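You operate a simulated robot arm through the tools that you are given. There is no shell and no other tool.

You run a simulated robot arm. Do the job below in one go: nothing can be reset, and whatever is moved stays where it is left.

JOB
Crimp the ferrule on the red hose end and stand it in the green parts tray.
Fine: set the dial to the size on the hose; one stroke only. Set down upright: what you pick out.
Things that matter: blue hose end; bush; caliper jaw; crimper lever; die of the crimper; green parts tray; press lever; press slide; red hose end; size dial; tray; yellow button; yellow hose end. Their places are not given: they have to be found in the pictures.

It is judged by the outcome, as a careful person would: the job done as asked, and still so three seconds after it is handed in. It fails if anything else is knocked over, pushed out of place, dropped, spilled or broken.

ROBOT AND FRAMES
A 7-joint arm with a two-finger parallel gripper, fixed in place. Base frame: the origin is on the floor under the middle of its stand, x ahead of it, y to its left, z up; the work surface is at about z = 860. Units: mm, rad, N and s.
It reaches about 1372 mm from its shoulder. Its first joint turns from -2.601 to 2.601 rad. Payload 3.43 kg.
The TCP is the grasp point between the finger pads, 30 mm short of the fingertips. In the tool frame z runs along the fingers and y along their closing line. The gripper opens to 94 mm. The fingers are 28 mm wide and 10 mm thick; the gripper's body (50 by 96 mm) begins 55 mm behind the TCP.
Orientation is that of the tool frame in the base frame, as a unit quaternion [w, x, y, z]. With the fingers straight down and closing along the base's y, the tool's x points along the base's -x, its y along +y and its z along -z.

CONTROLS
- The arm moves only by the tool arm_command. Its argument "steps" is a list of rows, each a list of 3 entries, a list of its own where there are three numbers: the shift along the tool's x, y, z in mm, then the turn, a rotation vector about the tool's x, y, z in rad, then the finger opening in mm, from 0 to 94. In form: [[[tx, ty, tz], [wx, wy, wz], gripper], ...]. A call has 1 to 20 rows; each row shifts and turns the commanded pose from where the row before left it, along the tool's axes as they then stand. A row lasts 0.2 s, in which the tool goes at most 50 mm and 0.15 rad; a call with a longer step from one row to the next is refused whole, and so is a gripper value outside its range. Where a pose cannot be reached the arm comes as near as it can. A force on the tool above 50 N (or 10 N above the force at the start of the call, whichever is more), or a blocked arm, ends the call early, and 0.2 s more pass. Each finger travels about 45 mm/s and halts on what it meets, pressing with about 24 N; the grip force reading is that of the motor and also rises with nothing between the fingers. The clock runs only during rows and for 0.2 s after the last one: add rows that do not move to give the fingers time. The reply holds the time, the measured pose of the TCP, the force on the tool along the base axes, the opening and the grip force, in the units named above and with some noise, with the torque about the TCP (base axes, N m) and any sound that the robot's microphone picked up.
- Cameras (640 x 400 px; columns grow to the right, rows downward): "scene" is fixed at [50.9, 650.4, 1486.6]; the picture's right is [0.94, -0.35, 0.00], its down [-0.29, -0.77, -0.56] and it looks along [0.20, 0.53, -0.83] (base axes); focal length 214 px, centre (320, 200). "wrist" rides on the gripper at [76, 14, -103] in the tool frame; the picture's right is [-0.18, 0.98, 0.00], its down [-0.75, -0.14, -0.64] and it looks along [-0.63, -0.12, 0.77] (tool axes); focal length 243 px, centre (320, 200).
- grab_frame(camera): a new picture of that camera. No time passes.
- locate(camera, pixels): for up to 12 pixels [column, row] of the newest picture of that camera ("zoom" is the newest enlarged one), the place [x, y, z] in the base frame of the surface seen there, good to about 3 mm. No time passes.
- enlarge(camera, box): a new picture of the part [left, top, right, bottom] of that camera's present view, enlarged. No time passes.
- sign_off(): hands the job in; it is judged then, once.

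Unless the task says otherwise, let go and move clear before handing in.

The tools are called after "Call:" as a command line: name --argument value ..., lists and objects as JSON in quotes. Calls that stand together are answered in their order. arm_command: Moves the arm, as the interface text tells. Its arguments: {"type":"object","properties":{"steps":{"type":"array","items":{"type":"array"}}},"required":["steps"]} The other tools are called the same way: grab_frame (camera) takes a picture; locate (camera, pixels) gives the place of the surface under pixels of a picture; enlarge (camera, box) takes an enlarged picture of a part of a camera's view; sign_off () hands the job in.

At the start:

```text
t: 0.0
ee_pos: [399.9, 902.9, 1197.7]
tcp_rot: [0.0, 0.001, 1.0, 0.0]
ft_force: [-0.3, -0.4, 0.3]
moment: [0.0, -0.01, -0.02]
finger_gap: 94.0
gripper_force: 0.0
```

scene: 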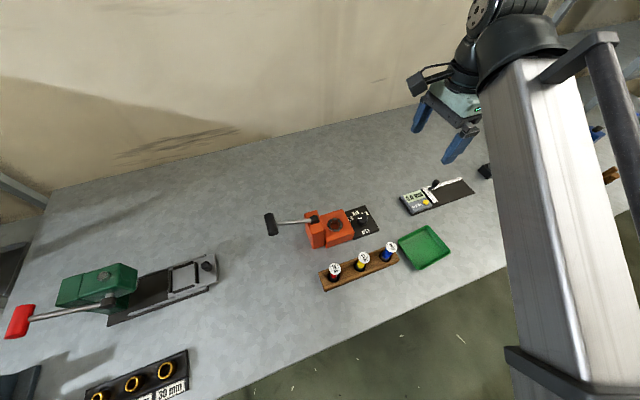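
wrist: 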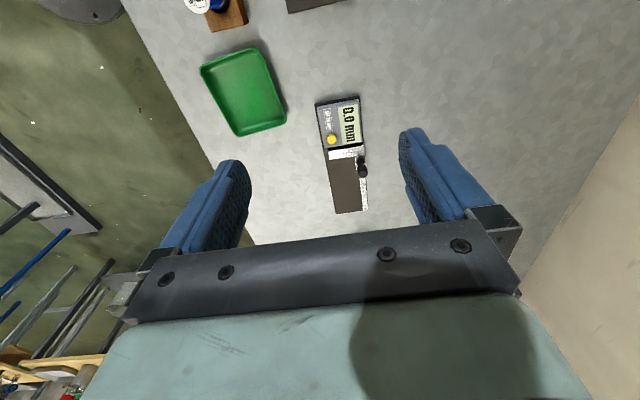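

The scene picture shows an orange crimper near (330,228), three hose ends in a wooden rack around (334,270), (362,261), (390,252), a green tray at (424,247), and a caliper at (435,195). I'll enlarge these areas to read the details.

Call:
enlarge --camera "scene" --box '[300, 230, 420, 305]'

Call:
enlarge --camera "scene" --box '[255, 190, 395, 278]'

Call:
enlarge --camera "scene" --box '[390, 165, 490, 228]'

Call:
enlarge --camera "scene" --box '[0, 240, 240, 400]'

```text
5.33 times, centred on (360, 268) of scene
```

zoom: 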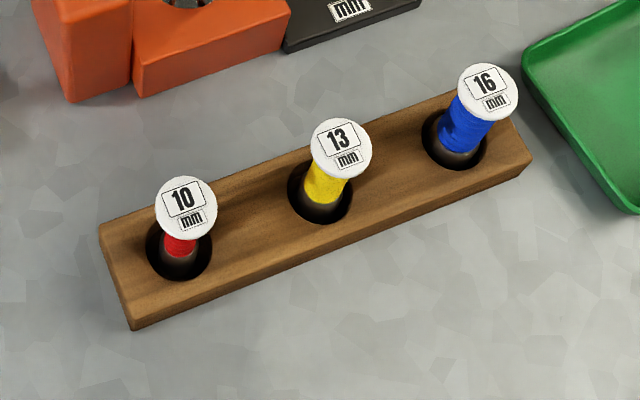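

```text
4.55 times, centred on (325, 234) of scene
```

zoom: 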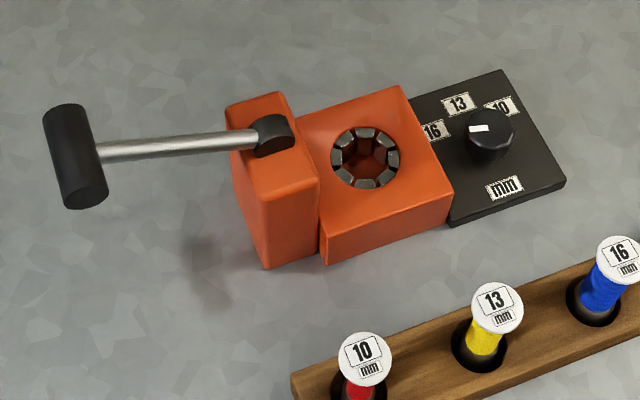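

```text
6.35 times, centred on (440, 196) of scene
```

zoom: 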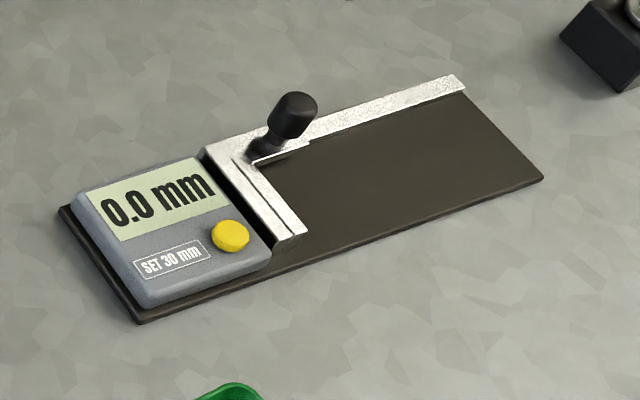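

```text
2.50 times, centred on (120, 320) of scene
```

zoom: 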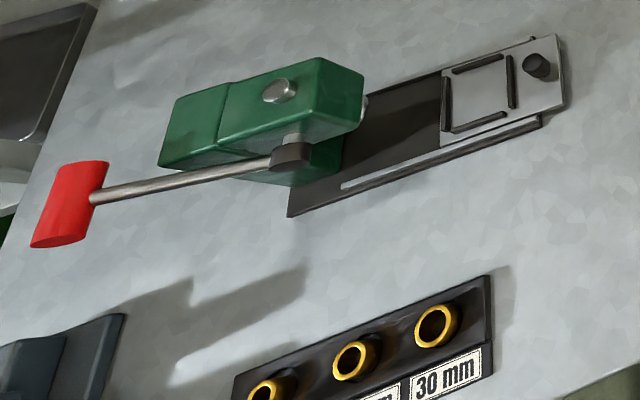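

The caps read 10 (red), 13 (yellow) and 16 (blue), and the crimper dial has 16/13/10 marks with a white pointer. I'll zoom in tighter to see the dial pointer and get coordinates.

Call:
enlarge --camera "scene" --box '[338, 200, 386, 242]'

Call:
locate --camera "scene" --pixels '[[335, 268], [362, 259], [391, 247], [335, 224], [270, 224], [312, 218], [362, 218], [365, 236], [424, 247], [300, 222]]'

```text
9.52 times, centred on (362, 221) of scene
```

zoom: 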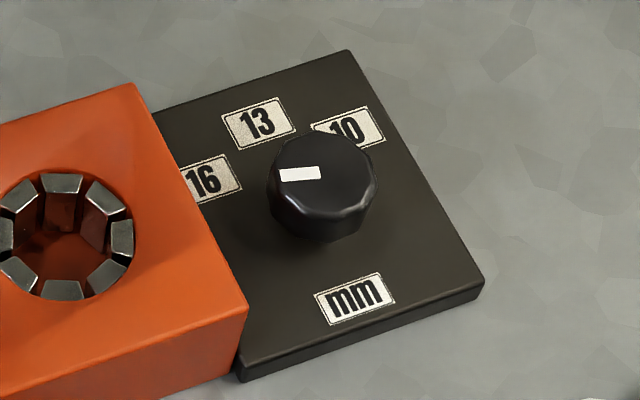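

```text
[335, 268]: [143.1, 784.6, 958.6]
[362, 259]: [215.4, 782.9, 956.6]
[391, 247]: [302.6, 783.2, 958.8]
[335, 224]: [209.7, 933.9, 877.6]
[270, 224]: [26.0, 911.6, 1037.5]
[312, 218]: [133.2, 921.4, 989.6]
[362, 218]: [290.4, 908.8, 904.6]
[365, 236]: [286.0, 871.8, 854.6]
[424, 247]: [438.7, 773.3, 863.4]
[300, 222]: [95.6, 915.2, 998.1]
```

The dial's pointer currently points at 16, and red needs 10. I'll locate the dial, its labels and the die in this zoom.

Call:
locate --camera "zoom" --pixels '[[284, 175], [318, 172], [320, 170], [350, 130], [258, 124], [207, 180], [354, 298], [62, 183], [62, 290], [120, 240], [62, 245], [375, 180]]'

Call:
enlarge --camera "scene" --box '[315, 235, 405, 295]'

```text
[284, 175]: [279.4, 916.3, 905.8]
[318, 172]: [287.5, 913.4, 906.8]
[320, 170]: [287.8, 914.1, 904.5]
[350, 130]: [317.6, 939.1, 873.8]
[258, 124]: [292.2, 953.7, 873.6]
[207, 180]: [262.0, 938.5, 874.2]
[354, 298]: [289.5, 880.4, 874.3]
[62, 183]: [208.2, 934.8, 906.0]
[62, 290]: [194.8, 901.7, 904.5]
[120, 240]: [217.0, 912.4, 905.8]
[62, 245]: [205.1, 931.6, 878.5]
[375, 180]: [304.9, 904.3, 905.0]
```

```text
6.67 times, centred on (360, 265) of scene
```

zoom: 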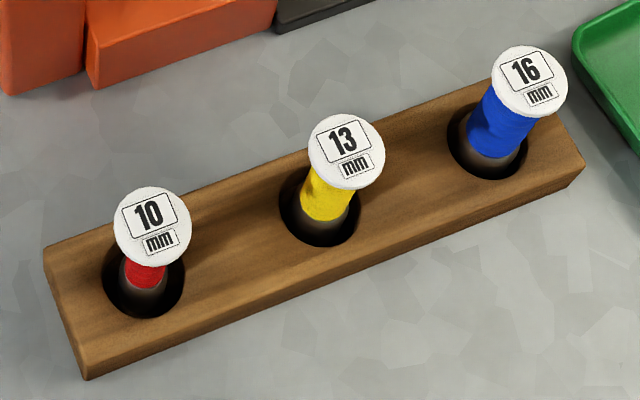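

The pointer direction is about (-8,+3), i.e. near or just past 16, while "10" sits at about (319,939). Next I'll get the hose ends, rack and lever coordinates, and look at the lever and tray closely.

Call:
locate --camera "zoom" --pixels '[[152, 190], [152, 265], [116, 225], [190, 228], [145, 280], [347, 152], [530, 80], [60, 260], [240, 240], [570, 170], [330, 210], [490, 150]]'

Call:
enlarge --camera "scene" --box '[255, 195, 345, 255]'

```text
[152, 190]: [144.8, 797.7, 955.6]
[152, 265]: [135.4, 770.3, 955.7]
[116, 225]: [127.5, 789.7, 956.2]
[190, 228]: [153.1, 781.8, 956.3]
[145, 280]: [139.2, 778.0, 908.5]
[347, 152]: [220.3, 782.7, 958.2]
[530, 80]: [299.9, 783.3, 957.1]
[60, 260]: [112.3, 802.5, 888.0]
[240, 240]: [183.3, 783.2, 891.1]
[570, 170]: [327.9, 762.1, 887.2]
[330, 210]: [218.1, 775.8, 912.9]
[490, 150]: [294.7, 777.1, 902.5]
```

```text
6.67 times, centred on (300, 225) of scene
```

zoom: 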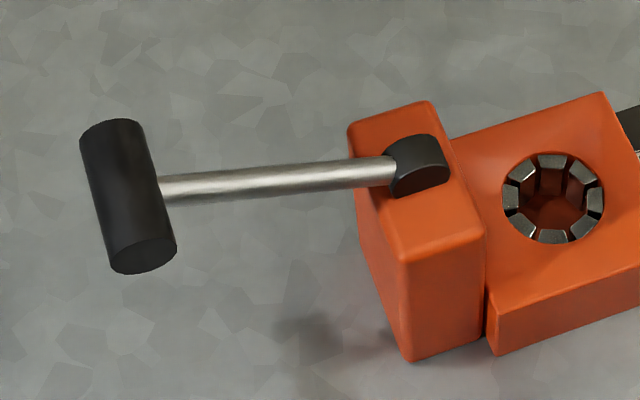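

The red cap is centred at about (140,784,956) with a diameter near 29 mm, and the rack top is at about z=889. Now I'll locate the lever points.

Call:
locate --camera "zoom" --pixels '[[110, 128], [145, 255], [125, 190], [180, 190], [280, 180], [370, 172], [415, 145], [425, 185], [350, 128], [430, 104], [480, 228], [400, 260]]'

Call:
enlarge --camera "scene" --box '[385, 215, 465, 275]'

```text
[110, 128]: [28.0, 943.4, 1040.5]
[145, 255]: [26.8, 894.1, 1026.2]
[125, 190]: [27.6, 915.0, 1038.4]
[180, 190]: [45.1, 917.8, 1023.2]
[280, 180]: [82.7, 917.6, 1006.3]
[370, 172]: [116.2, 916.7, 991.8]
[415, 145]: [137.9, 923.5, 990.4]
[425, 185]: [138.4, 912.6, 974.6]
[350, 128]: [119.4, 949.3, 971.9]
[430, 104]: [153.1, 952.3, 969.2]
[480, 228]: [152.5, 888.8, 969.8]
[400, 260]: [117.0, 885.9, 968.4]
```

```text
6.67 times, centred on (425, 245) of scene
```

zoom: 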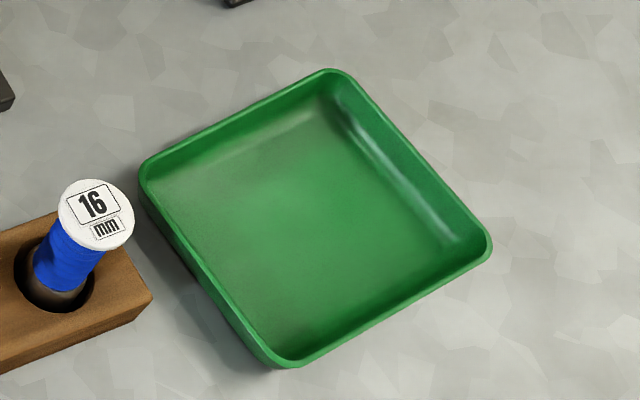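

The lever pivots near (137,918,978) and its arm rises about 24° toward its black grip at about (27,918,1027), so a stroke means pressing the grip down. Next I'll locate the tray corners and move the arm to view the dial from close up.

Call:
locate --camera "zoom" --pixels '[[145, 175], [330, 75], [488, 245], [285, 362], [300, 210], [250, 180], [380, 250], [280, 310], [330, 120], [180, 185], [440, 240]]'

Call:
arm_command --steps '[[[40, 0, 0], [0, 0, 0], 94], [[40, 0, 0], [0, 0, 0], 94], [[40, 0, 0], [0, 0, 0], 94], [[40, 0, 0], [0, 0, 0], 94], [[40, 0, 0], [0, 0, 0], 94], [[40, 0, 0], [0, 0, 0], 94], [[40, 0, 0], [0, 0, 0], 94], [[0, 0, 0], [0, 0, 0], 94]]'

```text
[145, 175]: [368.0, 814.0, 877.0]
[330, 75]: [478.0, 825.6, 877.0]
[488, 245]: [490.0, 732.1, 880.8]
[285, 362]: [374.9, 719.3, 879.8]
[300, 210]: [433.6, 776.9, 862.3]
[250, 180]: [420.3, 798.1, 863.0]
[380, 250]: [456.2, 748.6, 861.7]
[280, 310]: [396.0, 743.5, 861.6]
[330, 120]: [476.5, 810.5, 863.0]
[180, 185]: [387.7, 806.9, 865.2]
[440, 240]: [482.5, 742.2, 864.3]
```

```text
t: 1.8
ee_pos: [119.2, 903.2, 1196.8]
tcp_rot: [-0.001, 0.0, 1.0, 0.001]
ft_force: [0.0, -0.1, -0.4]
moment: [-0.01, -0.01, 0.0]
finger_gap: 94.1
gripper_force: 0.2
```

The tray is centred at about (430,772) with its floor at z≈862. I've moved to x≈119, so I'll look with the wrist camera now.

Call:
grab_frame --camera "wrist"

Call:
grab_frame --camera "scene"

```text
taken
```

wrist: 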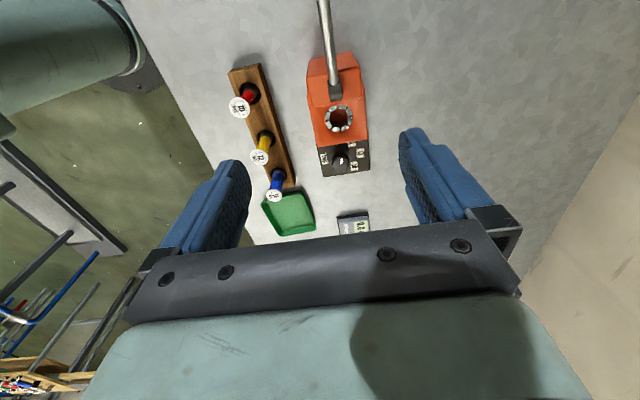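

```text
taken
```

scene: 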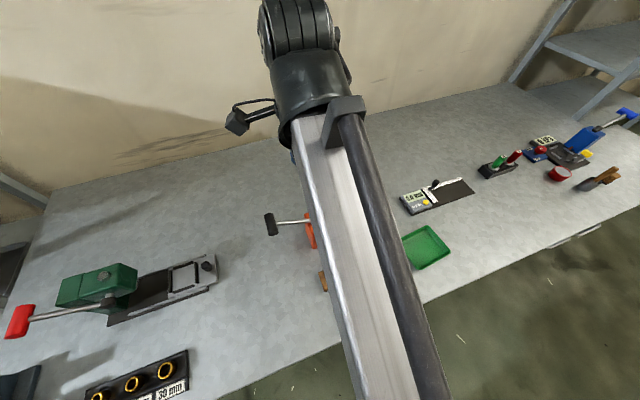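

The wrist view shows the die at (338,118), the dial at (341,160) and the rack on the left. I'll enlarge this part for the details.

Call:
enlarge --camera "wrist" --box '[300, 90, 380, 180]'

Call:
enlarge --camera "wrist" --box '[215, 55, 315, 205]'

```text
4.44 times, centred on (340, 135) of wrist
```

zoom: 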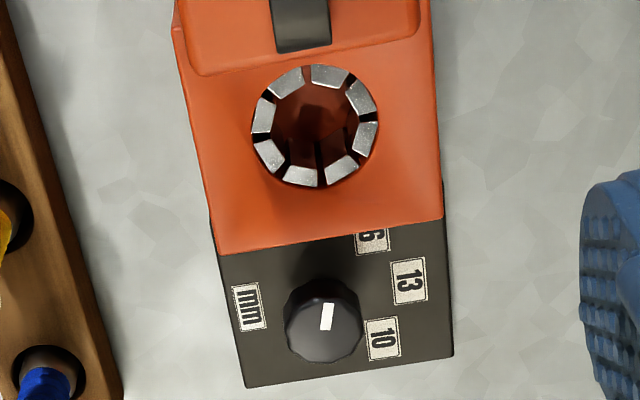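

```text
2.67 times, centred on (265, 130) of wrist
```

zoom: 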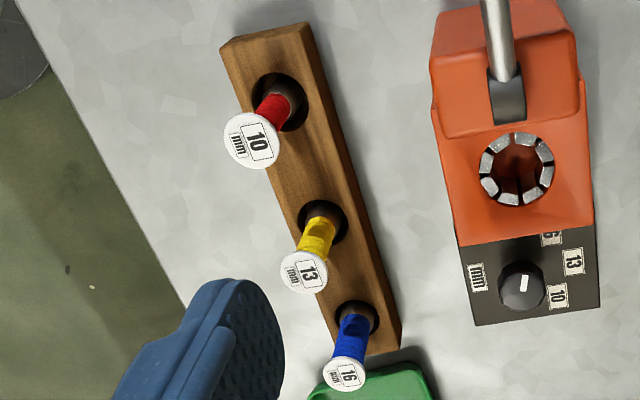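

The wrist zoom confirms the dial pointer is left of 16 (it runs toward image-up, slightly right) and must go clockwise to 10. I'll move above the dial, stopping high at z≈1010, for a close look.

Call:
arm_command --steps '[[[-43, 2, 0], [0, 0, 0], 94], [[-43, 2, 0], [0, 0, 0], 94], [[-43, 2, 0], [0, 0, 0], 94], [[-43, 2, 0], [0, 0, 0], 94], [[0, 0, 46], [0, 0, 0], 94], [[0, 0, 46], [0, 0, 0], 70], [[0, 0, 46], [0, 0, 0], 60], [[0, 0, 46], [0, 0, 0], 60], [[0, 0, 0], [0, 0, 0], 60]]'

Call:
grab_frame --camera "wrist"

Call:
enlarge --camera "wrist" --box '[250, 60, 390, 180]'

```text
t: 3.8
ee_pos: [291.7, 909.8, 1010.4]
tcp_rot: [-0.001, 0.0, 1.0, -0.001]
ft_force: [-1.2, -0.4, 0.7]
moment: [-0.01, 0.02, 0.03]
finger_gap: 60.0
gripper_force: 0.1
```

```text
taken
```

wrist: 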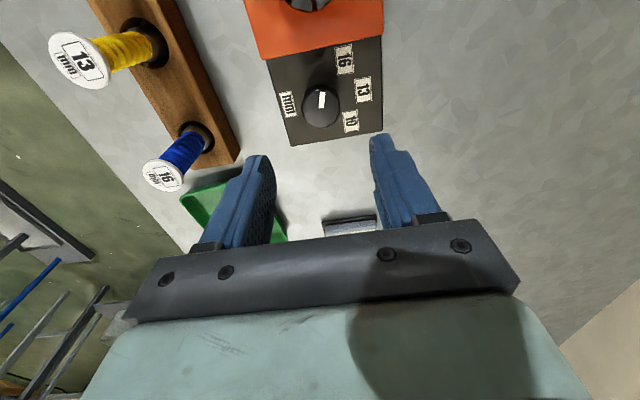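

```text
3.33 times, centred on (320, 120) of wrist
```

zoom: 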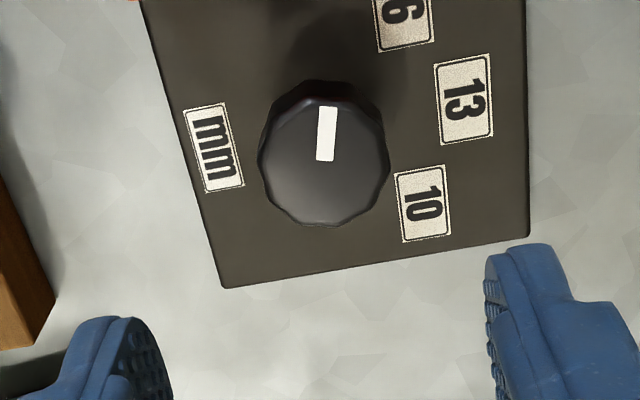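

Here the knob top is centred near (323,163) in the zoom, with the white mark running from (326,160) to (328,107). I'll locate these points and the labels.

Call:
locate --camera "zoom" --pixels '[[328, 110], [325, 158], [262, 160], [386, 158], [325, 222], [325, 102], [424, 204], [464, 100], [404, 12], [213, 148], [525, 235], [222, 286]]'

Call:
enlarge --camera "wrist" --box '[290, 75, 350, 135]'

```text
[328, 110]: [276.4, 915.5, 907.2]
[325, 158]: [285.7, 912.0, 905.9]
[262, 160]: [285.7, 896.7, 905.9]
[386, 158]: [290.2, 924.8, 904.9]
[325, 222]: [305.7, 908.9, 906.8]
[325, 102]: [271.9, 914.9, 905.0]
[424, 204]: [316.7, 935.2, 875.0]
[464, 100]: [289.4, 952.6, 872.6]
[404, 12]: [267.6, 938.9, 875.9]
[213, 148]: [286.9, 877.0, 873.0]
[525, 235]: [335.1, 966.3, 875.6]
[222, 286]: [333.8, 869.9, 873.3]
```

```text
6.67 times, centred on (320, 105) of wrist
```

zoom: 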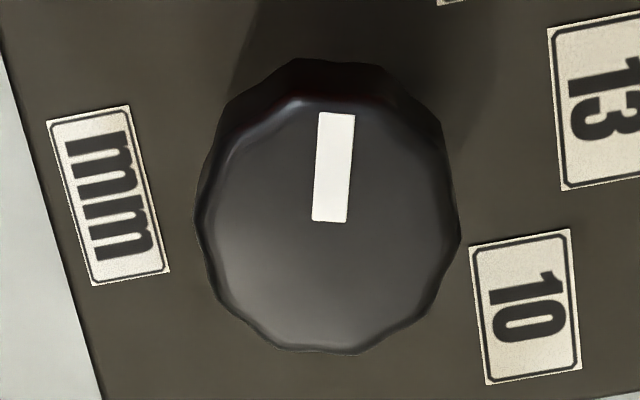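

The knob centre is about (289.5,911) with a radius near 15. The pointer is at about 160° and "10" at about 45°, so I need about 115° clockwise as seen from above. Before gripping I'll check the clearance to the orange block edge.

Call:
locate --camera "wrist" --pixels '[[262, 55], [320, 42], [380, 30], [345, 60], [363, 89], [351, 121], [290, 150], [380, 133], [252, 10], [266, 62]]'

```text
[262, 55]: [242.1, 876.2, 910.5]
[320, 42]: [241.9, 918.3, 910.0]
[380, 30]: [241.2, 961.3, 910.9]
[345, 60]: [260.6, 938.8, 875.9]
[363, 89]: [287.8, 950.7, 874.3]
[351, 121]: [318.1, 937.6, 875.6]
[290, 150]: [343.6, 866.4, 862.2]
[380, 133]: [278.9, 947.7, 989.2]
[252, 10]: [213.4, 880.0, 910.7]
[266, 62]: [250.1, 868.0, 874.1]
```

The block edge is at x≈245, so there is enough clearance around the knob. I'll pre-rotate the gripper -1.0 rad about the tool z at height and centre it on (289.5,911).

Call:
arm_command --steps '[[[2, 0.6, 0], [0, 0, 0], 46], [[0, 0, 0], [0, 0, -0.143], 46], [[0, 0, 0], [0, 0, -0.143], 46], [[0, 0, 0], [0, 0, -0.143], 46], [[0, 0, 0], [0, 0, -0.143], 46], [[0, 0, 0], [0, 0, -0.143], 46], [[0, 0, 0], [0, 0, -0.143], 46], [[0, 0, 0], [0, 0, -0.143], 46], [[0, 0, 0], [0, 0, 0], 46], [[0, 0, 0], [0, 0, 0], 46]]'

Call:
grab_frame --camera "wrist"

```text
t: 6.0
ee_pos: [290.3, 911.5, 1012.6]
tcp_rot: [-0.001, -0.48, 0.877, 0.0]
ft_force: [0.7, 0.6, 0.4]
moment: [-0.02, 0.03, 0.02]
finger_gap: 45.8
gripper_force: 0.0
```

```text
taken
```

wrist: 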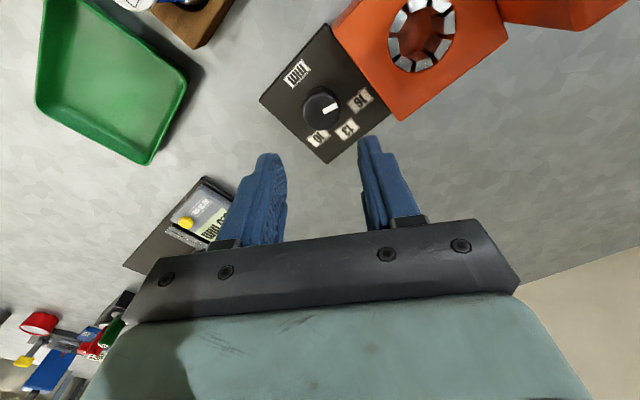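

The rotation worked and the knob still sits below the fingers. I'll descend to just above the knob (TCP z≈945) and check alignment.

Call:
arm_command --steps '[[[0, 0, 25], [0, 0, 0], 46], [[0, 0, 25], [0, 0, 0], 46], [[0, 0, 17], [0, 0, 0], 46], [[0, 0, 0], [0, 0, 0], 46]]'

Call:
grab_frame --camera "wrist"

Call:
enlarge --camera "wrist" --box '[240, 100, 400, 220]'

```text
t: 7.0
ee_pos: [290.7, 912.0, 945.9]
tcp_rot: [0.0, -0.479, 0.878, 0.0]
ft_force: [-0.2, -0.1, -1.0]
moment: [0.04, -0.01, -0.01]
finger_gap: 46.0
gripper_force: 0.2
```

```text
taken
```

wrist: 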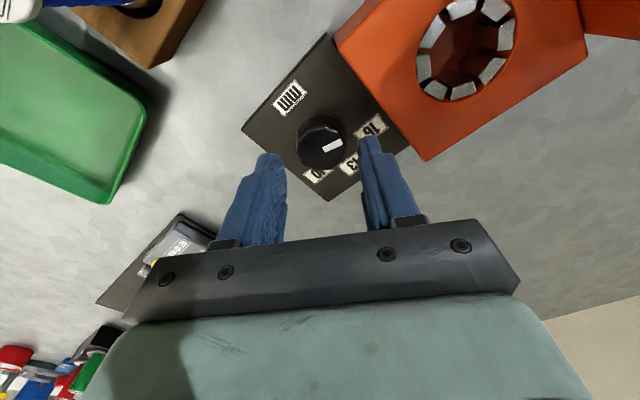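

```text
3.33 times, centred on (320, 160) of wrist
```

zoom: 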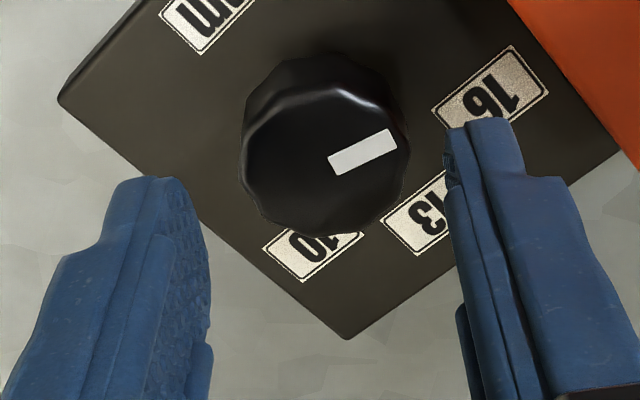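

The knob sits between the fingertips, roughly centred. I'll descend 35 mm to TCP z≈911 and close on the knob.

Call:
arm_command --steps '[[[0, 0, 12], [0, 0, 0], 46], [[0, 0, 12], [0, 0, 0], 46], [[0, 0, 10], [0, 0, 0], 46], [[0, 0, 0], [0, 0, 0], 46], [[0, 0, 0], [0, 0, 0], 36], [[0, 0, 0], [0, 0, 0], 26], [[0, 0, 0], [0, 0, 0], 20], [[0, 0, 0], [0, 0, 0], 20], [[0, 0, 0], [0, 0, 0], 20]]'

Call:
grab_frame --camera "wrist"

```text
t: 9.0
ee_pos: [289.8, 911.3, 912.0]
tcp_rot: [0.0, -0.48, 0.877, 0.0]
ft_force: [-6.1, 4.5, -3.7]
moment: [0.38, -0.08, 0.0]
finger_gap: 33.6
gripper_force: 45.2
```

```text
taken
```

wrist: 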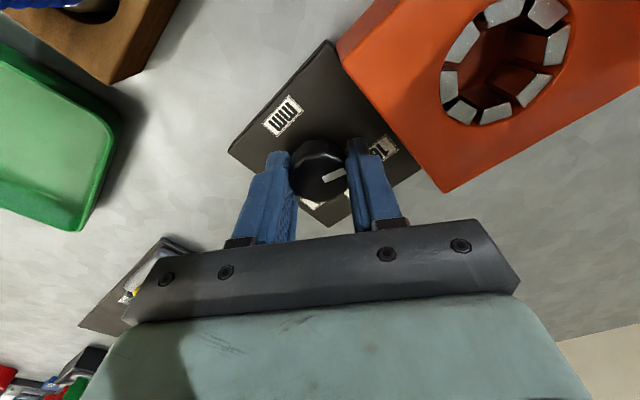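

The fingers hold the knob at a 33.6 mm gap with small side forces. I'll turn it 1.0 rad clockwise first and check.

Call:
arm_command --steps '[[[0, 0, 0], [0, 0, 0.1], 20], [[0, 0, 0], [0, 0, 0.1], 20], [[0, 0, 0], [0, 0, 0.1], 20], [[0, 0, 0], [0, 0, 0.1], 20], [[0, 0, 0], [0, 0, 0.1], 20], [[0, 0, 0], [0, 0, 0.1], 20], [[0, 0, 0], [0, 0, 0.1], 20], [[0, 0, 0], [0, 0, 0.1], 20], [[0, 0, 0], [0, 0, 0.1], 20], [[0, 0, 0], [0, 0, 0.1], 20], [[0, 0, 0], [0, 0, 0], 20]]'

Call:
enlarge --camera "wrist" --box '[240, 80, 400, 220]'

```text
t: 11.4
ee_pos: [290.4, 912.3, 913.2]
tcp_rot: [0.0, -0.001, 1.0, 0.001]
ft_force: [-12.2, 16.7, 6.5]
moment: [0.11, 0.39, -0.03]
finger_gap: 33.8
gripper_force: 44.6
```

```text
2.86 times, centred on (320, 150) of wrist
```

zoom: 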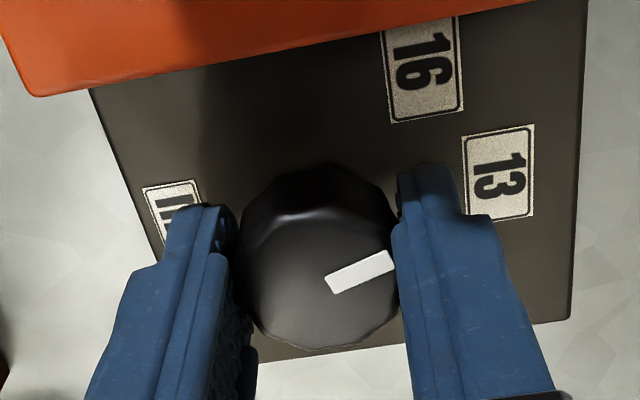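

The knob turned along with the gripper, with the pointer now past 13's left side. I'll measure the pointer direction precisely before finishing.

Call:
locate --camera "zoom" --pixels '[[330, 283], [388, 262], [360, 272], [320, 345], [310, 225], [240, 270], [395, 262]]'

```text
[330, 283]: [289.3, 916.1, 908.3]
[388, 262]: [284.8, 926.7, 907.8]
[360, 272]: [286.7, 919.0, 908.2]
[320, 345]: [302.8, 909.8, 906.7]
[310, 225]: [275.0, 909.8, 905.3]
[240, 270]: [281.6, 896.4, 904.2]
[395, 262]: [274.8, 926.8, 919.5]
```

The pointer is at about 105°, so about 1.0 rad more is needed. I'll continue with a small relief shift for the side force.

Call:
arm_command --steps '[[[0.5, 0.6, 0], [0, 0, 0.1], 20], [[0, 0, 0], [0, 0, 0.1], 20], [[0, 0, 0], [0, 0, 0.1], 20], [[0, 0, 0], [0, 0, 0.1], 20], [[0, 0, 0], [0, 0, 0.1], 20], [[0, 0, 0], [0, 0, 0.1], 20], [[0, 0, 0], [0, 0, 0.1], 20], [[0, 0, 0], [0, 0, 0.1], 20], [[0, 0, 0], [0, 0, 0.1], 20], [[0, 0, 0], [0, 0, 0.1], 20], [[0, 0, 0], [0, 0, 0], 20]]'

Call:
enlarge --camera "wrist" --box '[240, 60, 400, 220]'

```text
t: 13.8
ee_pos: [289.4, 912.7, 911.3]
tcp_rot: [0.001, 0.48, 0.877, 0.001]
ft_force: [-0.9, 3.5, 10.0]
moment: [-0.27, -0.1, -0.02]
finger_gap: 33.6
gripper_force: 44.7
```

```text
2.50 times, centred on (320, 140) of wrist
```

zoom: 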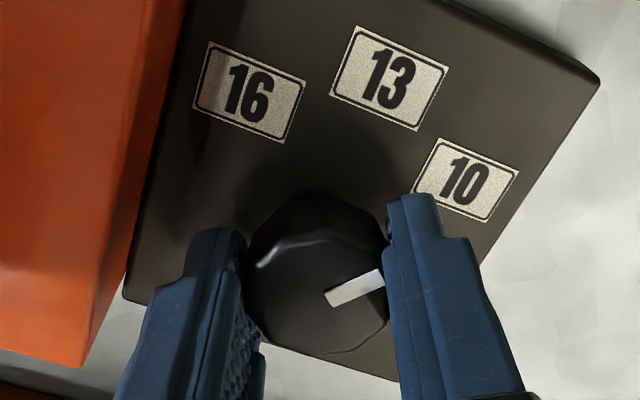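

The pointer now points toward 10. I'll open the fingers, lift straight up and check it from above.

Call:
arm_command --steps '[[[0, 0, 0], [0, 0, 0], 40], [[0, 0, 0], [0, 0, 0], 46], [[0, 0, 0], [0, 0, 0], 46], [[0, 0, -30], [0, 0, 0], 46], [[0, 0, -40], [0, 0, 0], 46], [[0, 0, -30], [0, 0, 0], 46], [[0, 0, 0], [0, 0, 0], 46]]'

Call:
grab_frame --camera "wrist"

Call:
enlarge --camera "wrist" --box '[270, 50, 390, 160]'

```text
t: 15.4
ee_pos: [289.4, 911.9, 1014.0]
tcp_rot: [-0.001, 0.479, 0.878, 0.0]
ft_force: [-0.4, 0.0, -0.1]
moment: [-0.01, 0.0, -0.03]
finger_gap: 46.0
gripper_force: 0.0
```

```text
taken
```

wrist: 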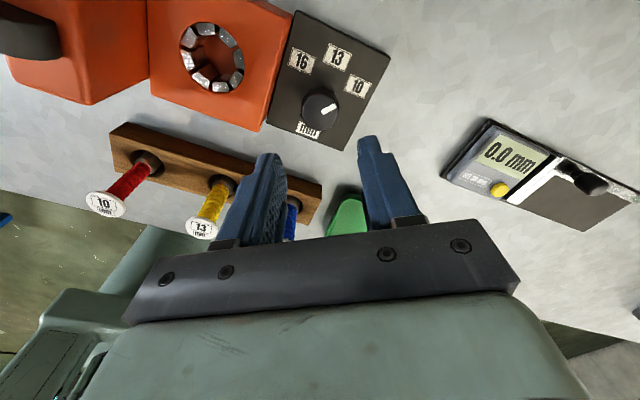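

```text
3.64 times, centred on (330, 105) of wrist
```

zoom: 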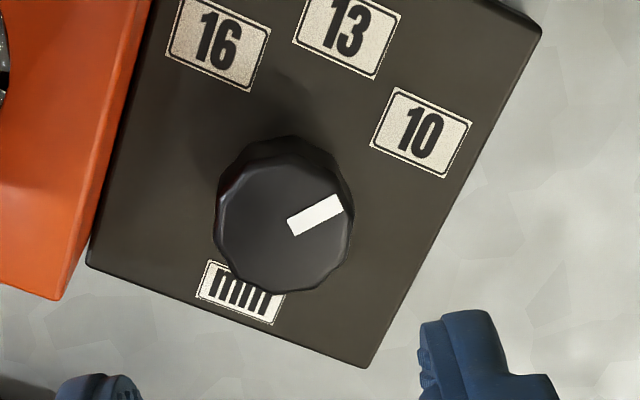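

Call:
locate --camera "zoom" --pixels '[[292, 227], [340, 204], [422, 132], [347, 26], [218, 44], [240, 292], [283, 290], [285, 155], [216, 225], [352, 220], [316, 215]]'

```text
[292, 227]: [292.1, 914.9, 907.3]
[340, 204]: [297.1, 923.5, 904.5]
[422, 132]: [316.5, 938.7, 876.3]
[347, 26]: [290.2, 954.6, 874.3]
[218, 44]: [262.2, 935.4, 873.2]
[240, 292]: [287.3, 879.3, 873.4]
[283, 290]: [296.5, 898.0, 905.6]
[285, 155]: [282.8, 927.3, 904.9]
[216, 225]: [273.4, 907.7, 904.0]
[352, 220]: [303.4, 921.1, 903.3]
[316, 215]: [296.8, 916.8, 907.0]
```

The pointer is within about 6° of the line to the 10 label, slightly short of it. I'll regrip at the same spot and turn about 0.1 rad more.

Call:
arm_command --steps '[[[0, 0, 40], [0, 0, 0], 46], [[0, 0, 30], [0, 0, 0], 46], [[0, 0, 20], [0, 0, 0], 46], [[0, 0, 11], [0, 0, 0], 46], [[0, 0, 0], [0, 0, 0], 46], [[0, 0, 0], [0, 0, 0], 36], [[0, 0, 0], [0, 0, 0], 26], [[0, 0, 0], [0, 0, 0], 20], [[0, 0, 0], [0, 0, 0], 20], [[0, 0, 0], [0, 0, 0.05], 20], [[0, 0, 0], [0, 0, 0.06], 20], [[0, 0, 0], [0, 0, 0], 20], [[0, 0, 0], [0, 0, 0], 40], [[0, 0, 0], [0, 0, 0], 46], [[0, 0, 0], [0, 0, 0], 46], [[0, 0, -30], [0, 0, 0], 46], [[0, 0, -40], [0, 0, 0], 46], [[0, 0, -30], [0, 0, 0], 46], [[0, 0, 0], [0, 0, 0], 46]]'

Call:
enlarge --camera "wrist" --box '[270, 50, 390, 160]'

```text
t: 19.4
ee_pos: [288.9, 912.1, 1013.1]
tcp_rot: [-0.001, 0.527, 0.85, 0.0]
ft_force: [0.0, 0.2, 0.5]
moment: [0.0, -0.02, 0.0]
finger_gap: 46.2
gripper_force: 0.1
```

```text
3.64 times, centred on (330, 105) of wrist
```

zoom: 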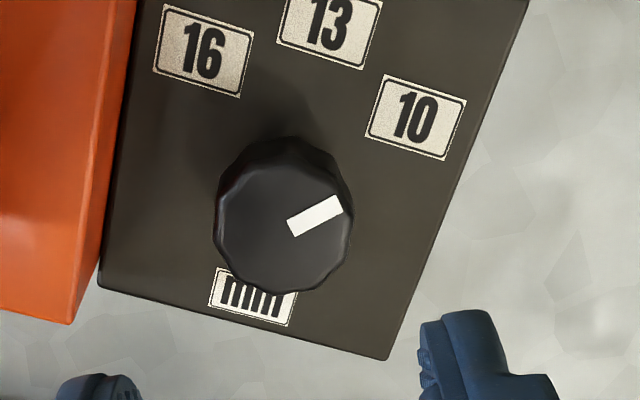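

The plate rotated in view while the pointer kept its image direction, so the knob moved about 6° and now points at 10. Next I'll look at the red hose end's shape from here.

Call:
grab_frame --camera "wrist"

Call:
enlarge --camera "wrist" --box '[70, 120, 250, 260]'

```text
taken
```

wrist: 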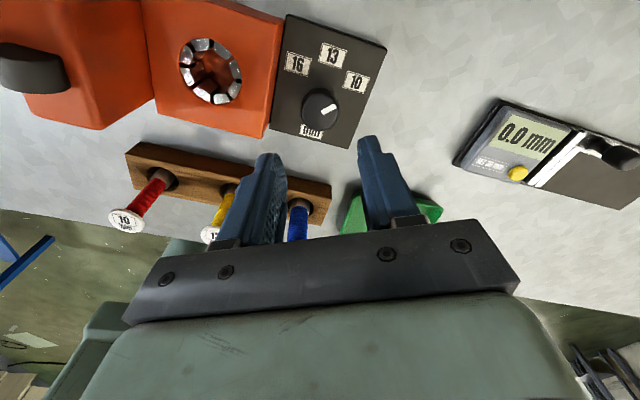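

```text
2.86 times, centred on (160, 190) of wrist
```

zoom: 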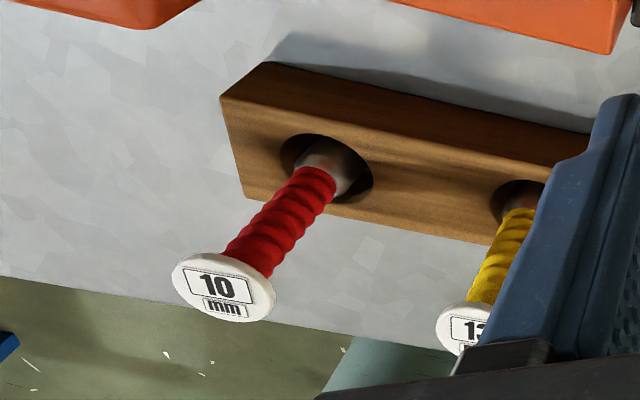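

The red hose end has a thin white cap, a red ribbed body and a metal ferrule at the bottom in the rack hole. I'll lift, straighten the yaw, and move to the front of the rack, staying high.

Call:
arm_command --steps '[[[0, 0, -45], [0, 0, 0], 60], [[0, 0, -45], [0, 0, 0], 60], [[0, 0, -45], [0, 0, 0], 60], [[0, 0, 0], [0, 0, 0.1153], 60], [[0, 0, 0], [0, 0, 0.1153], 60], [[0, 0, 0], [0, 0, 0.1153], 60], [[0, 0, 0], [0, 0, 0.1153], 60], [[-36, -21, 0], [0, 0, 0], 60], [[-36, -21, 0], [0, 0, 0], 60], [[-36, -21, 0], [0, 0, 0], 60], [[-36, -21, 0], [0, 0, 0], 60], [[-36, -21, 0], [0, 0, 0], 60], [[-36, -21, 0], [0, 0, 0], 60], [[-36, -23, 0], [0, 0, 0], 60], [[0, 0, 0], [0, 0, 0], 60]]'

Call:
grab_frame --camera "scene"

```text
t: 22.6
ee_pos: [142.5, 668.8, 1127.6]
tcp_rot: [-0.005, 0.708, 0.706, 0.006]
ft_force: [-0.8, 0.0, -0.9]
moment: [0.01, 0.0, -0.01]
finger_gap: 60.1
gripper_force: 0.1
out of reach, approached as far as the arm can: row 13, 14
```

```text
taken
```

scene: 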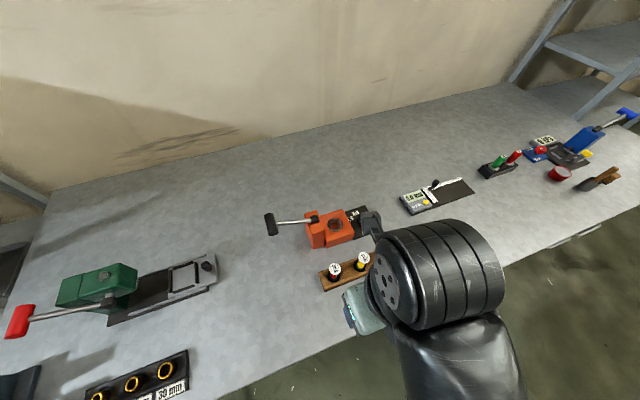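

The arm folds near its limit close to the base, and it reported "out of reach" at y≈669. I'll move forward and lower over the rack front at (140,740,1020), then tilt the gripper to see how much tilt is reachable there.

Call:
arm_command --steps '[[[35, 0, 0], [0, 0, 0], 60], [[35, 0, 25], [0, 0, 0], 60], [[0, 0, 40], [0, 0, 0], 60], [[0, 0, 40], [0, 0, 0], 60], [[0, 0, 0], [0, 0, 0], 60]]'

Call:
grab_frame --camera "wrist"

```text
t: 23.8
ee_pos: [143.6, 739.3, 1021.3]
tcp_rot: [0.0, 0.706, 0.708, 0.0]
ft_force: [0.4, 1.0, 0.9]
moment: [0.0, 0.0, -0.03]
finger_gap: 60.2
gripper_force: 0.0
```

```text
taken
```

wrist: 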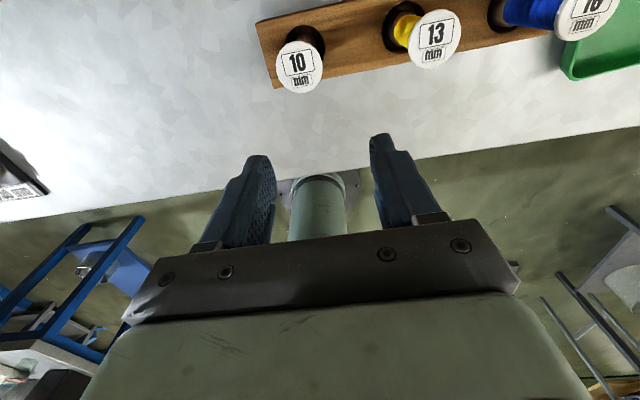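

The pose was reached cleanly here at (143.6,739,1021). I'll tilt the fingers forward toward +y in steps.

Call:
arm_command --steps '[[[0, 0, 0], [0, 0.13, 0], 60], [[0, 0, 0], [0, 0.13, 0], 60], [[0, 0, 0], [0, 0.13, 0], 60], [[0, 0, 0], [0, 0.13, 0], 60], [[0, 0, 0], [0, 0.13, 0], 60], [[0, 0, 0], [0, 0.13, 0], 60], [[0, 0, 0], [0, 0, 0], 60]]'

Call:
grab_frame --camera "wrist"

Call:
grab_frame --camera "scene"

```text
t: 25.4
ee_pos: [144.4, 740.0, 1020.2]
tcp_rot: [-0.27, 0.654, 0.654, 0.27]
ft_force: [0.5, -0.4, 0.6]
moment: [-0.04, -0.02, 0.04]
finger_gap: 59.8
gripper_force: 0.0
```

```text
taken
```

wrist: 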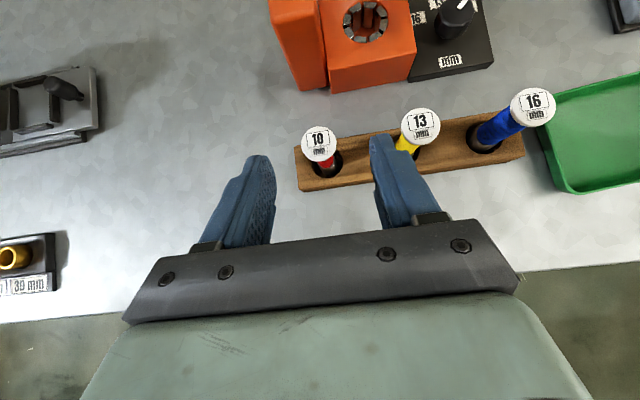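

```text
taken
```

scene: 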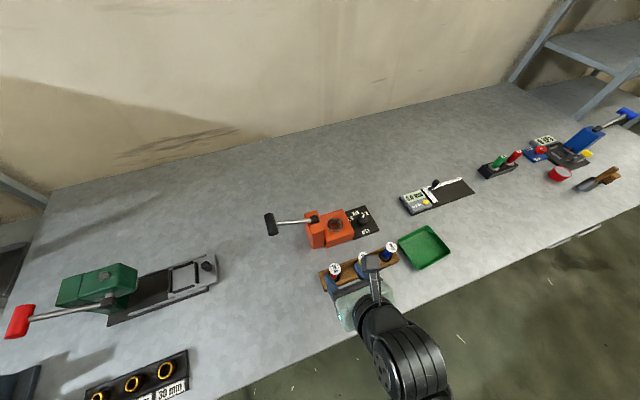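

A tilt of 45° is reachable with no trouble. I'll add 0.26 rad more, to about 60° from vertical, so the fingers can slip under the cap.

Call:
arm_command --steps '[[[0, 0, 0], [0, 0.13, 0], 60], [[0, 0, 0], [0, 0.13, 0], 60], [[0, 0, 0], [0, 0, 0], 60]]'

Call:
grab_frame --camera "wrist"

Call:
enlarge --camera "wrist" --box '[270, 130, 430, 230]'

```text
t: 26.2
ee_pos: [142.9, 739.5, 1020.4]
tcp_rot: [-0.353, 0.613, 0.613, 0.352]
ft_force: [0.0, 0.7, 0.3]
moment: [-0.02, -0.02, -0.01]
finger_gap: 60.0
gripper_force: 0.1
```

```text
taken
```

wrist: 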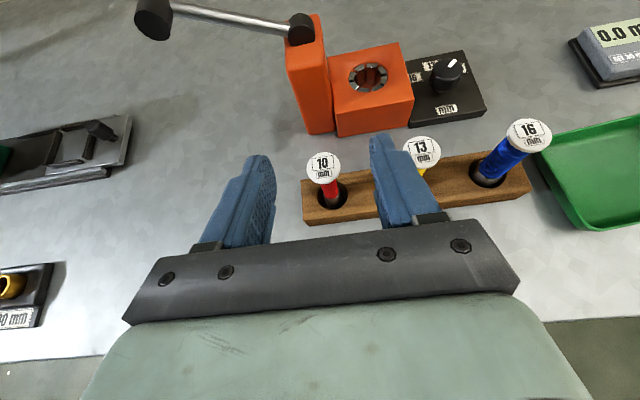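

```text
4.00 times, centred on (350, 180) of wrist
```

zoom: 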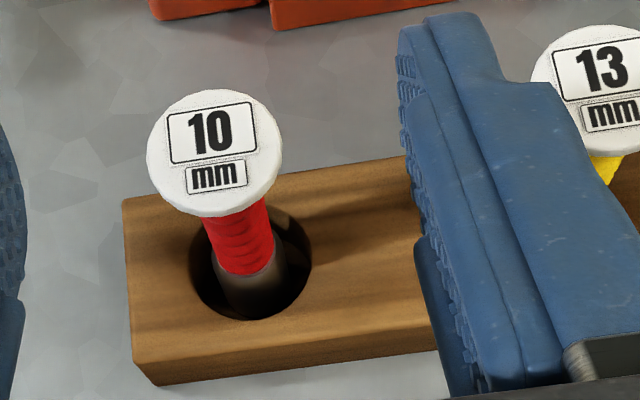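

Now α≈30° below horizontal, and the red hose end is visible at zoom (215,150) with its red body and ferrule top. I'll locate its cap, body edges and the hole.

Call:
locate --camera "zoom" --pixels '[[214, 150], [150, 152], [282, 150], [212, 92], [218, 214], [240, 240], [205, 245], [272, 245], [245, 268], [250, 295], [250, 350], [250, 318]]'

Call:
enlarge --camera "wrist" --box '[300, 20, 500, 145]'

```text
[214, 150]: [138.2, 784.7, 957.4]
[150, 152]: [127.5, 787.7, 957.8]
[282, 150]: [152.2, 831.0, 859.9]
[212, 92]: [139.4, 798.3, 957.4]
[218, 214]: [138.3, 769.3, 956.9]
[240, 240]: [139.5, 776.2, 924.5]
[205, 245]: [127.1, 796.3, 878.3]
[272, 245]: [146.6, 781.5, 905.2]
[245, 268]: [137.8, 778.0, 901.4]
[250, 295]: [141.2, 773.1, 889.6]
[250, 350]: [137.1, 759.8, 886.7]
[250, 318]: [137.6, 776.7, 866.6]
```

```text
3.20 times, centred on (400, 82) of wrist
```

zoom: 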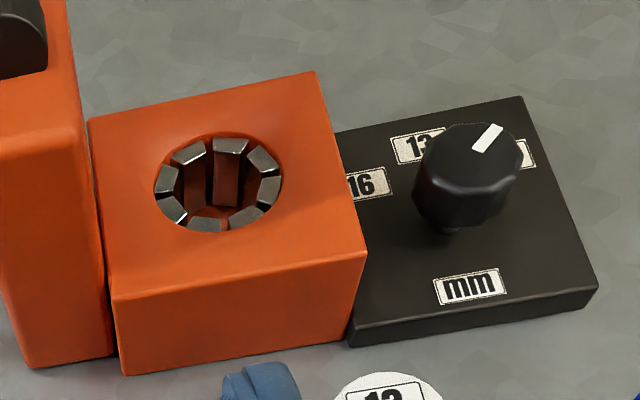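

The cap centre is about (139.5,784,957), and the red body radius is about 8 with its front face at y≈776. Now I'll locate the die points in this zoom.

Call:
locate --camera "zoom" --pixels '[[155, 186], [281, 182], [225, 137], [212, 231], [88, 122], [315, 72], [368, 252], [115, 296], [222, 185], [215, 215], [240, 200], [200, 190]]'

```text
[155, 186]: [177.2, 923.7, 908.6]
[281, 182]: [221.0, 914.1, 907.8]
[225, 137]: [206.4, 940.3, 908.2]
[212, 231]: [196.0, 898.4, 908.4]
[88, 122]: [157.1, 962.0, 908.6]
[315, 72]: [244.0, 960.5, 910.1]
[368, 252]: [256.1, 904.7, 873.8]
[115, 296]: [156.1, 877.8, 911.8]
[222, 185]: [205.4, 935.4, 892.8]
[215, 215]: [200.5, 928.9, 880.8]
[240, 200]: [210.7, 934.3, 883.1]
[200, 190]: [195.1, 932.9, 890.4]
```

The die centre is about (200,919), its top at z≈908 and its floor at about 880. I'll lower to a pre-grasp point 75 mm back along the finger direction from the red body, with the fingers opened to 44 mm.

Call:
arm_command --steps '[[[-20, -1.3, 2], [0, 0, 0], 50], [[-20, -1.3, 2], [0, 0, 0], 44], [[-19.5, -1.4, 1.7], [0, 0, 0], 44], [[0, 0, 0], [0, 0, 0], 44], [[0, 0, 0], [0, 0, 0], 44]]'

Call:
grab_frame --camera "wrist"

Call:
enlarge --camera "wrist" --box '[240, 90, 400, 220]'

```text
t: 27.4
ee_pos: [138.1, 714.8, 965.4]
tcp_rot: [-0.351, 0.614, 0.614, 0.351]
ft_force: [-0.3, -0.4, 0.2]
moment: [0.0, 0.02, 0.0]
finger_gap: 44.0
gripper_force: 0.1
```

```text
taken
```

wrist: 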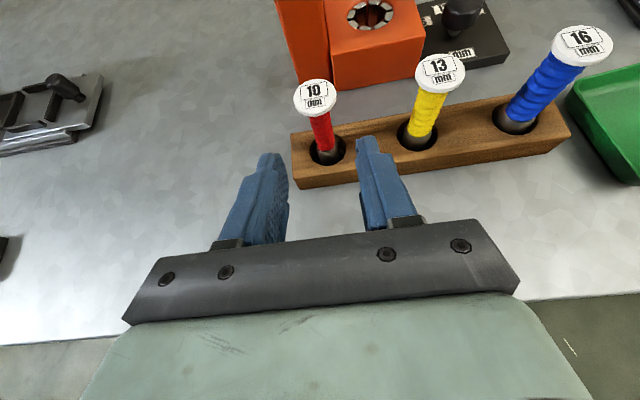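

```text
3.08 times, centred on (320, 155) of wrist
```

zoom: 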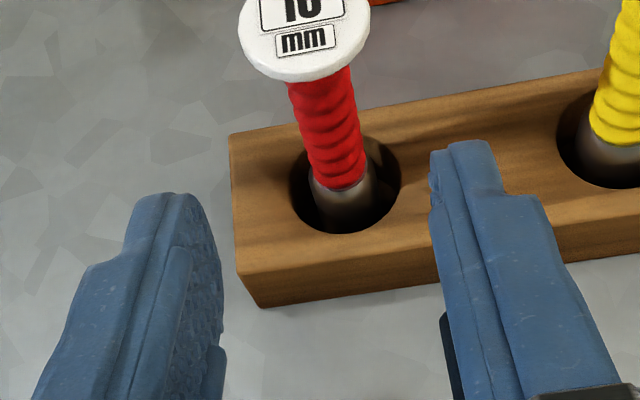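

The red body is at about zoom (330,130), between the two fingers. I'll measure the body edges and cap underside to fine-tune.

Call:
locate --camera "zoom" --pixels '[[325, 100], [328, 130], [335, 170], [305, 130], [357, 125], [340, 195], [345, 215], [300, 79], [300, 72], [302, 45], [346, 230]]'

Call:
enlarge --camera "wrist" --box '[285, 70, 365, 175]'

```text
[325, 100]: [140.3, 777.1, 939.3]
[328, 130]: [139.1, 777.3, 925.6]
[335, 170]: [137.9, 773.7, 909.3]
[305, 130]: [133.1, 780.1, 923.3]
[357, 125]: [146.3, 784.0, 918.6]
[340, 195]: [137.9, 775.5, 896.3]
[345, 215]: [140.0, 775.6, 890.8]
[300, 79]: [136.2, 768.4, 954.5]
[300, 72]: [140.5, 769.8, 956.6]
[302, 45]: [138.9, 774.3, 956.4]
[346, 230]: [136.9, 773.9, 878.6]
```

```text
3.81 times, centred on (325, 122) of wrist
```

zoom: 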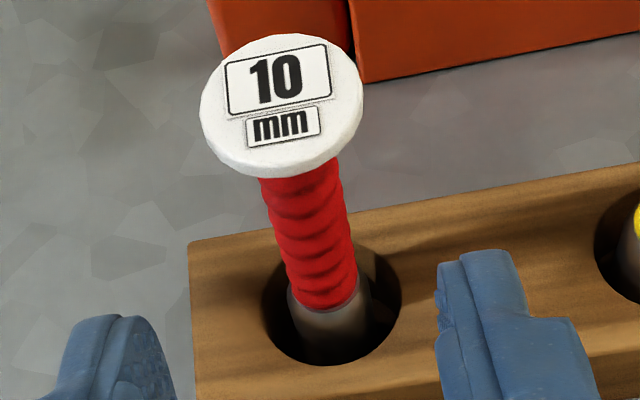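

The cap is about 3 mm thick (z 954–957) and the red body spans z≈900–954 around axis (139.5,784.5). I'll advance 75 mm along the fingers and check before closing.

Call:
arm_command --steps '[[[0, 0, 20], [0, 0, 0], 44], [[0, 0.5, 20], [0, 0, 0], 44], [[0, 0, 20], [0, 0, 0], 44], [[0.5, 0, 15], [0, 0, 0], 44], [[0, 0, 0], [0, 0, 0], 44]]'

Call:
grab_frame --camera "wrist"

Call:
enlarge --camera "wrist" --box '[240, 90, 400, 230]'

```text
t: 28.6
ee_pos: [138.2, 780.5, 928.5]
tcp_rot: [-0.351, 0.614, 0.614, 0.351]
ft_force: [-0.4, 0.0, -0.3]
moment: [-0.01, 0.03, -0.01]
finger_gap: 43.6
gripper_force: 0.1
```

```text
taken
```

wrist: 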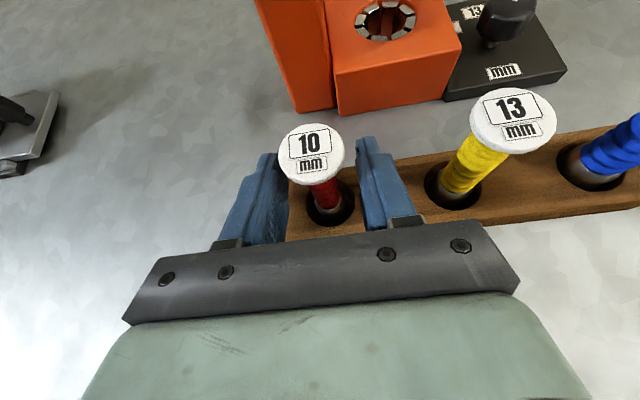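

```text
2.86 times, centred on (320, 160) of wrist
```

zoom: 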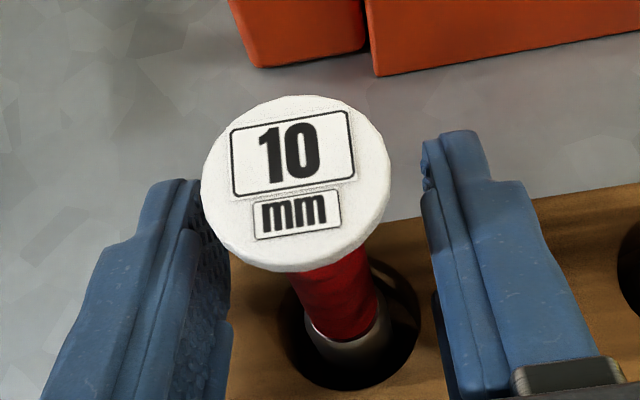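

The fingers straddle the red body with the cap above them, and readings are clean. I'll close on the body.

Call:
arm_command --steps '[[[0, 0, 0], [0, 0, 0], 34], [[0, 0, 0], [0, 0, 0], 24], [[0, 0, 0], [0, 0, 0], 14], [[0, 0, 0], [0, 0, 0], 8], [[0, 0, 0], [0, 0, 0], 8], [[0, 0, 0], [0, 0, 0], 8]]'

Call:
grab_frame --camera "wrist"

Call:
enlarge --camera "wrist" --box '[240, 90, 400, 230]'

```text
t: 30.0
ee_pos: [139.1, 780.0, 929.2]
tcp_rot: [-0.351, 0.614, 0.614, 0.351]
ft_force: [0.1, 0.8, 1.0]
moment: [0.02, 0.0, 0.01]
finger_gap: 18.3
gripper_force: 23.8
```

```text
taken
```

wrist: 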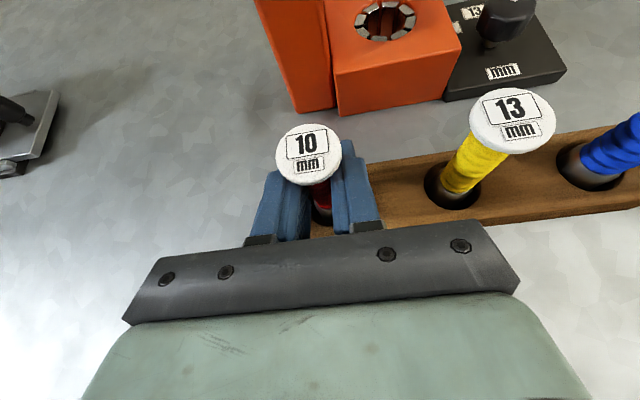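

```text
2.86 times, centred on (320, 160) of wrist
```

zoom: 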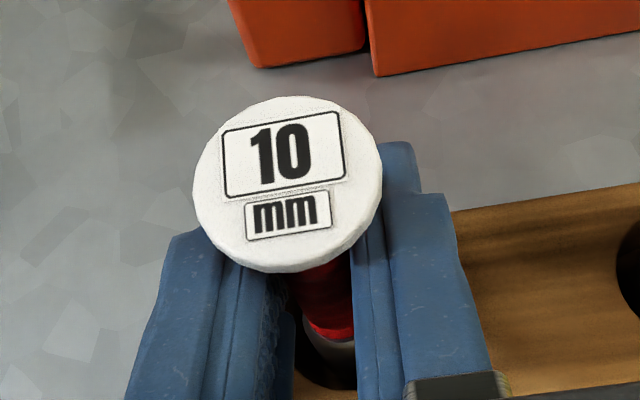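

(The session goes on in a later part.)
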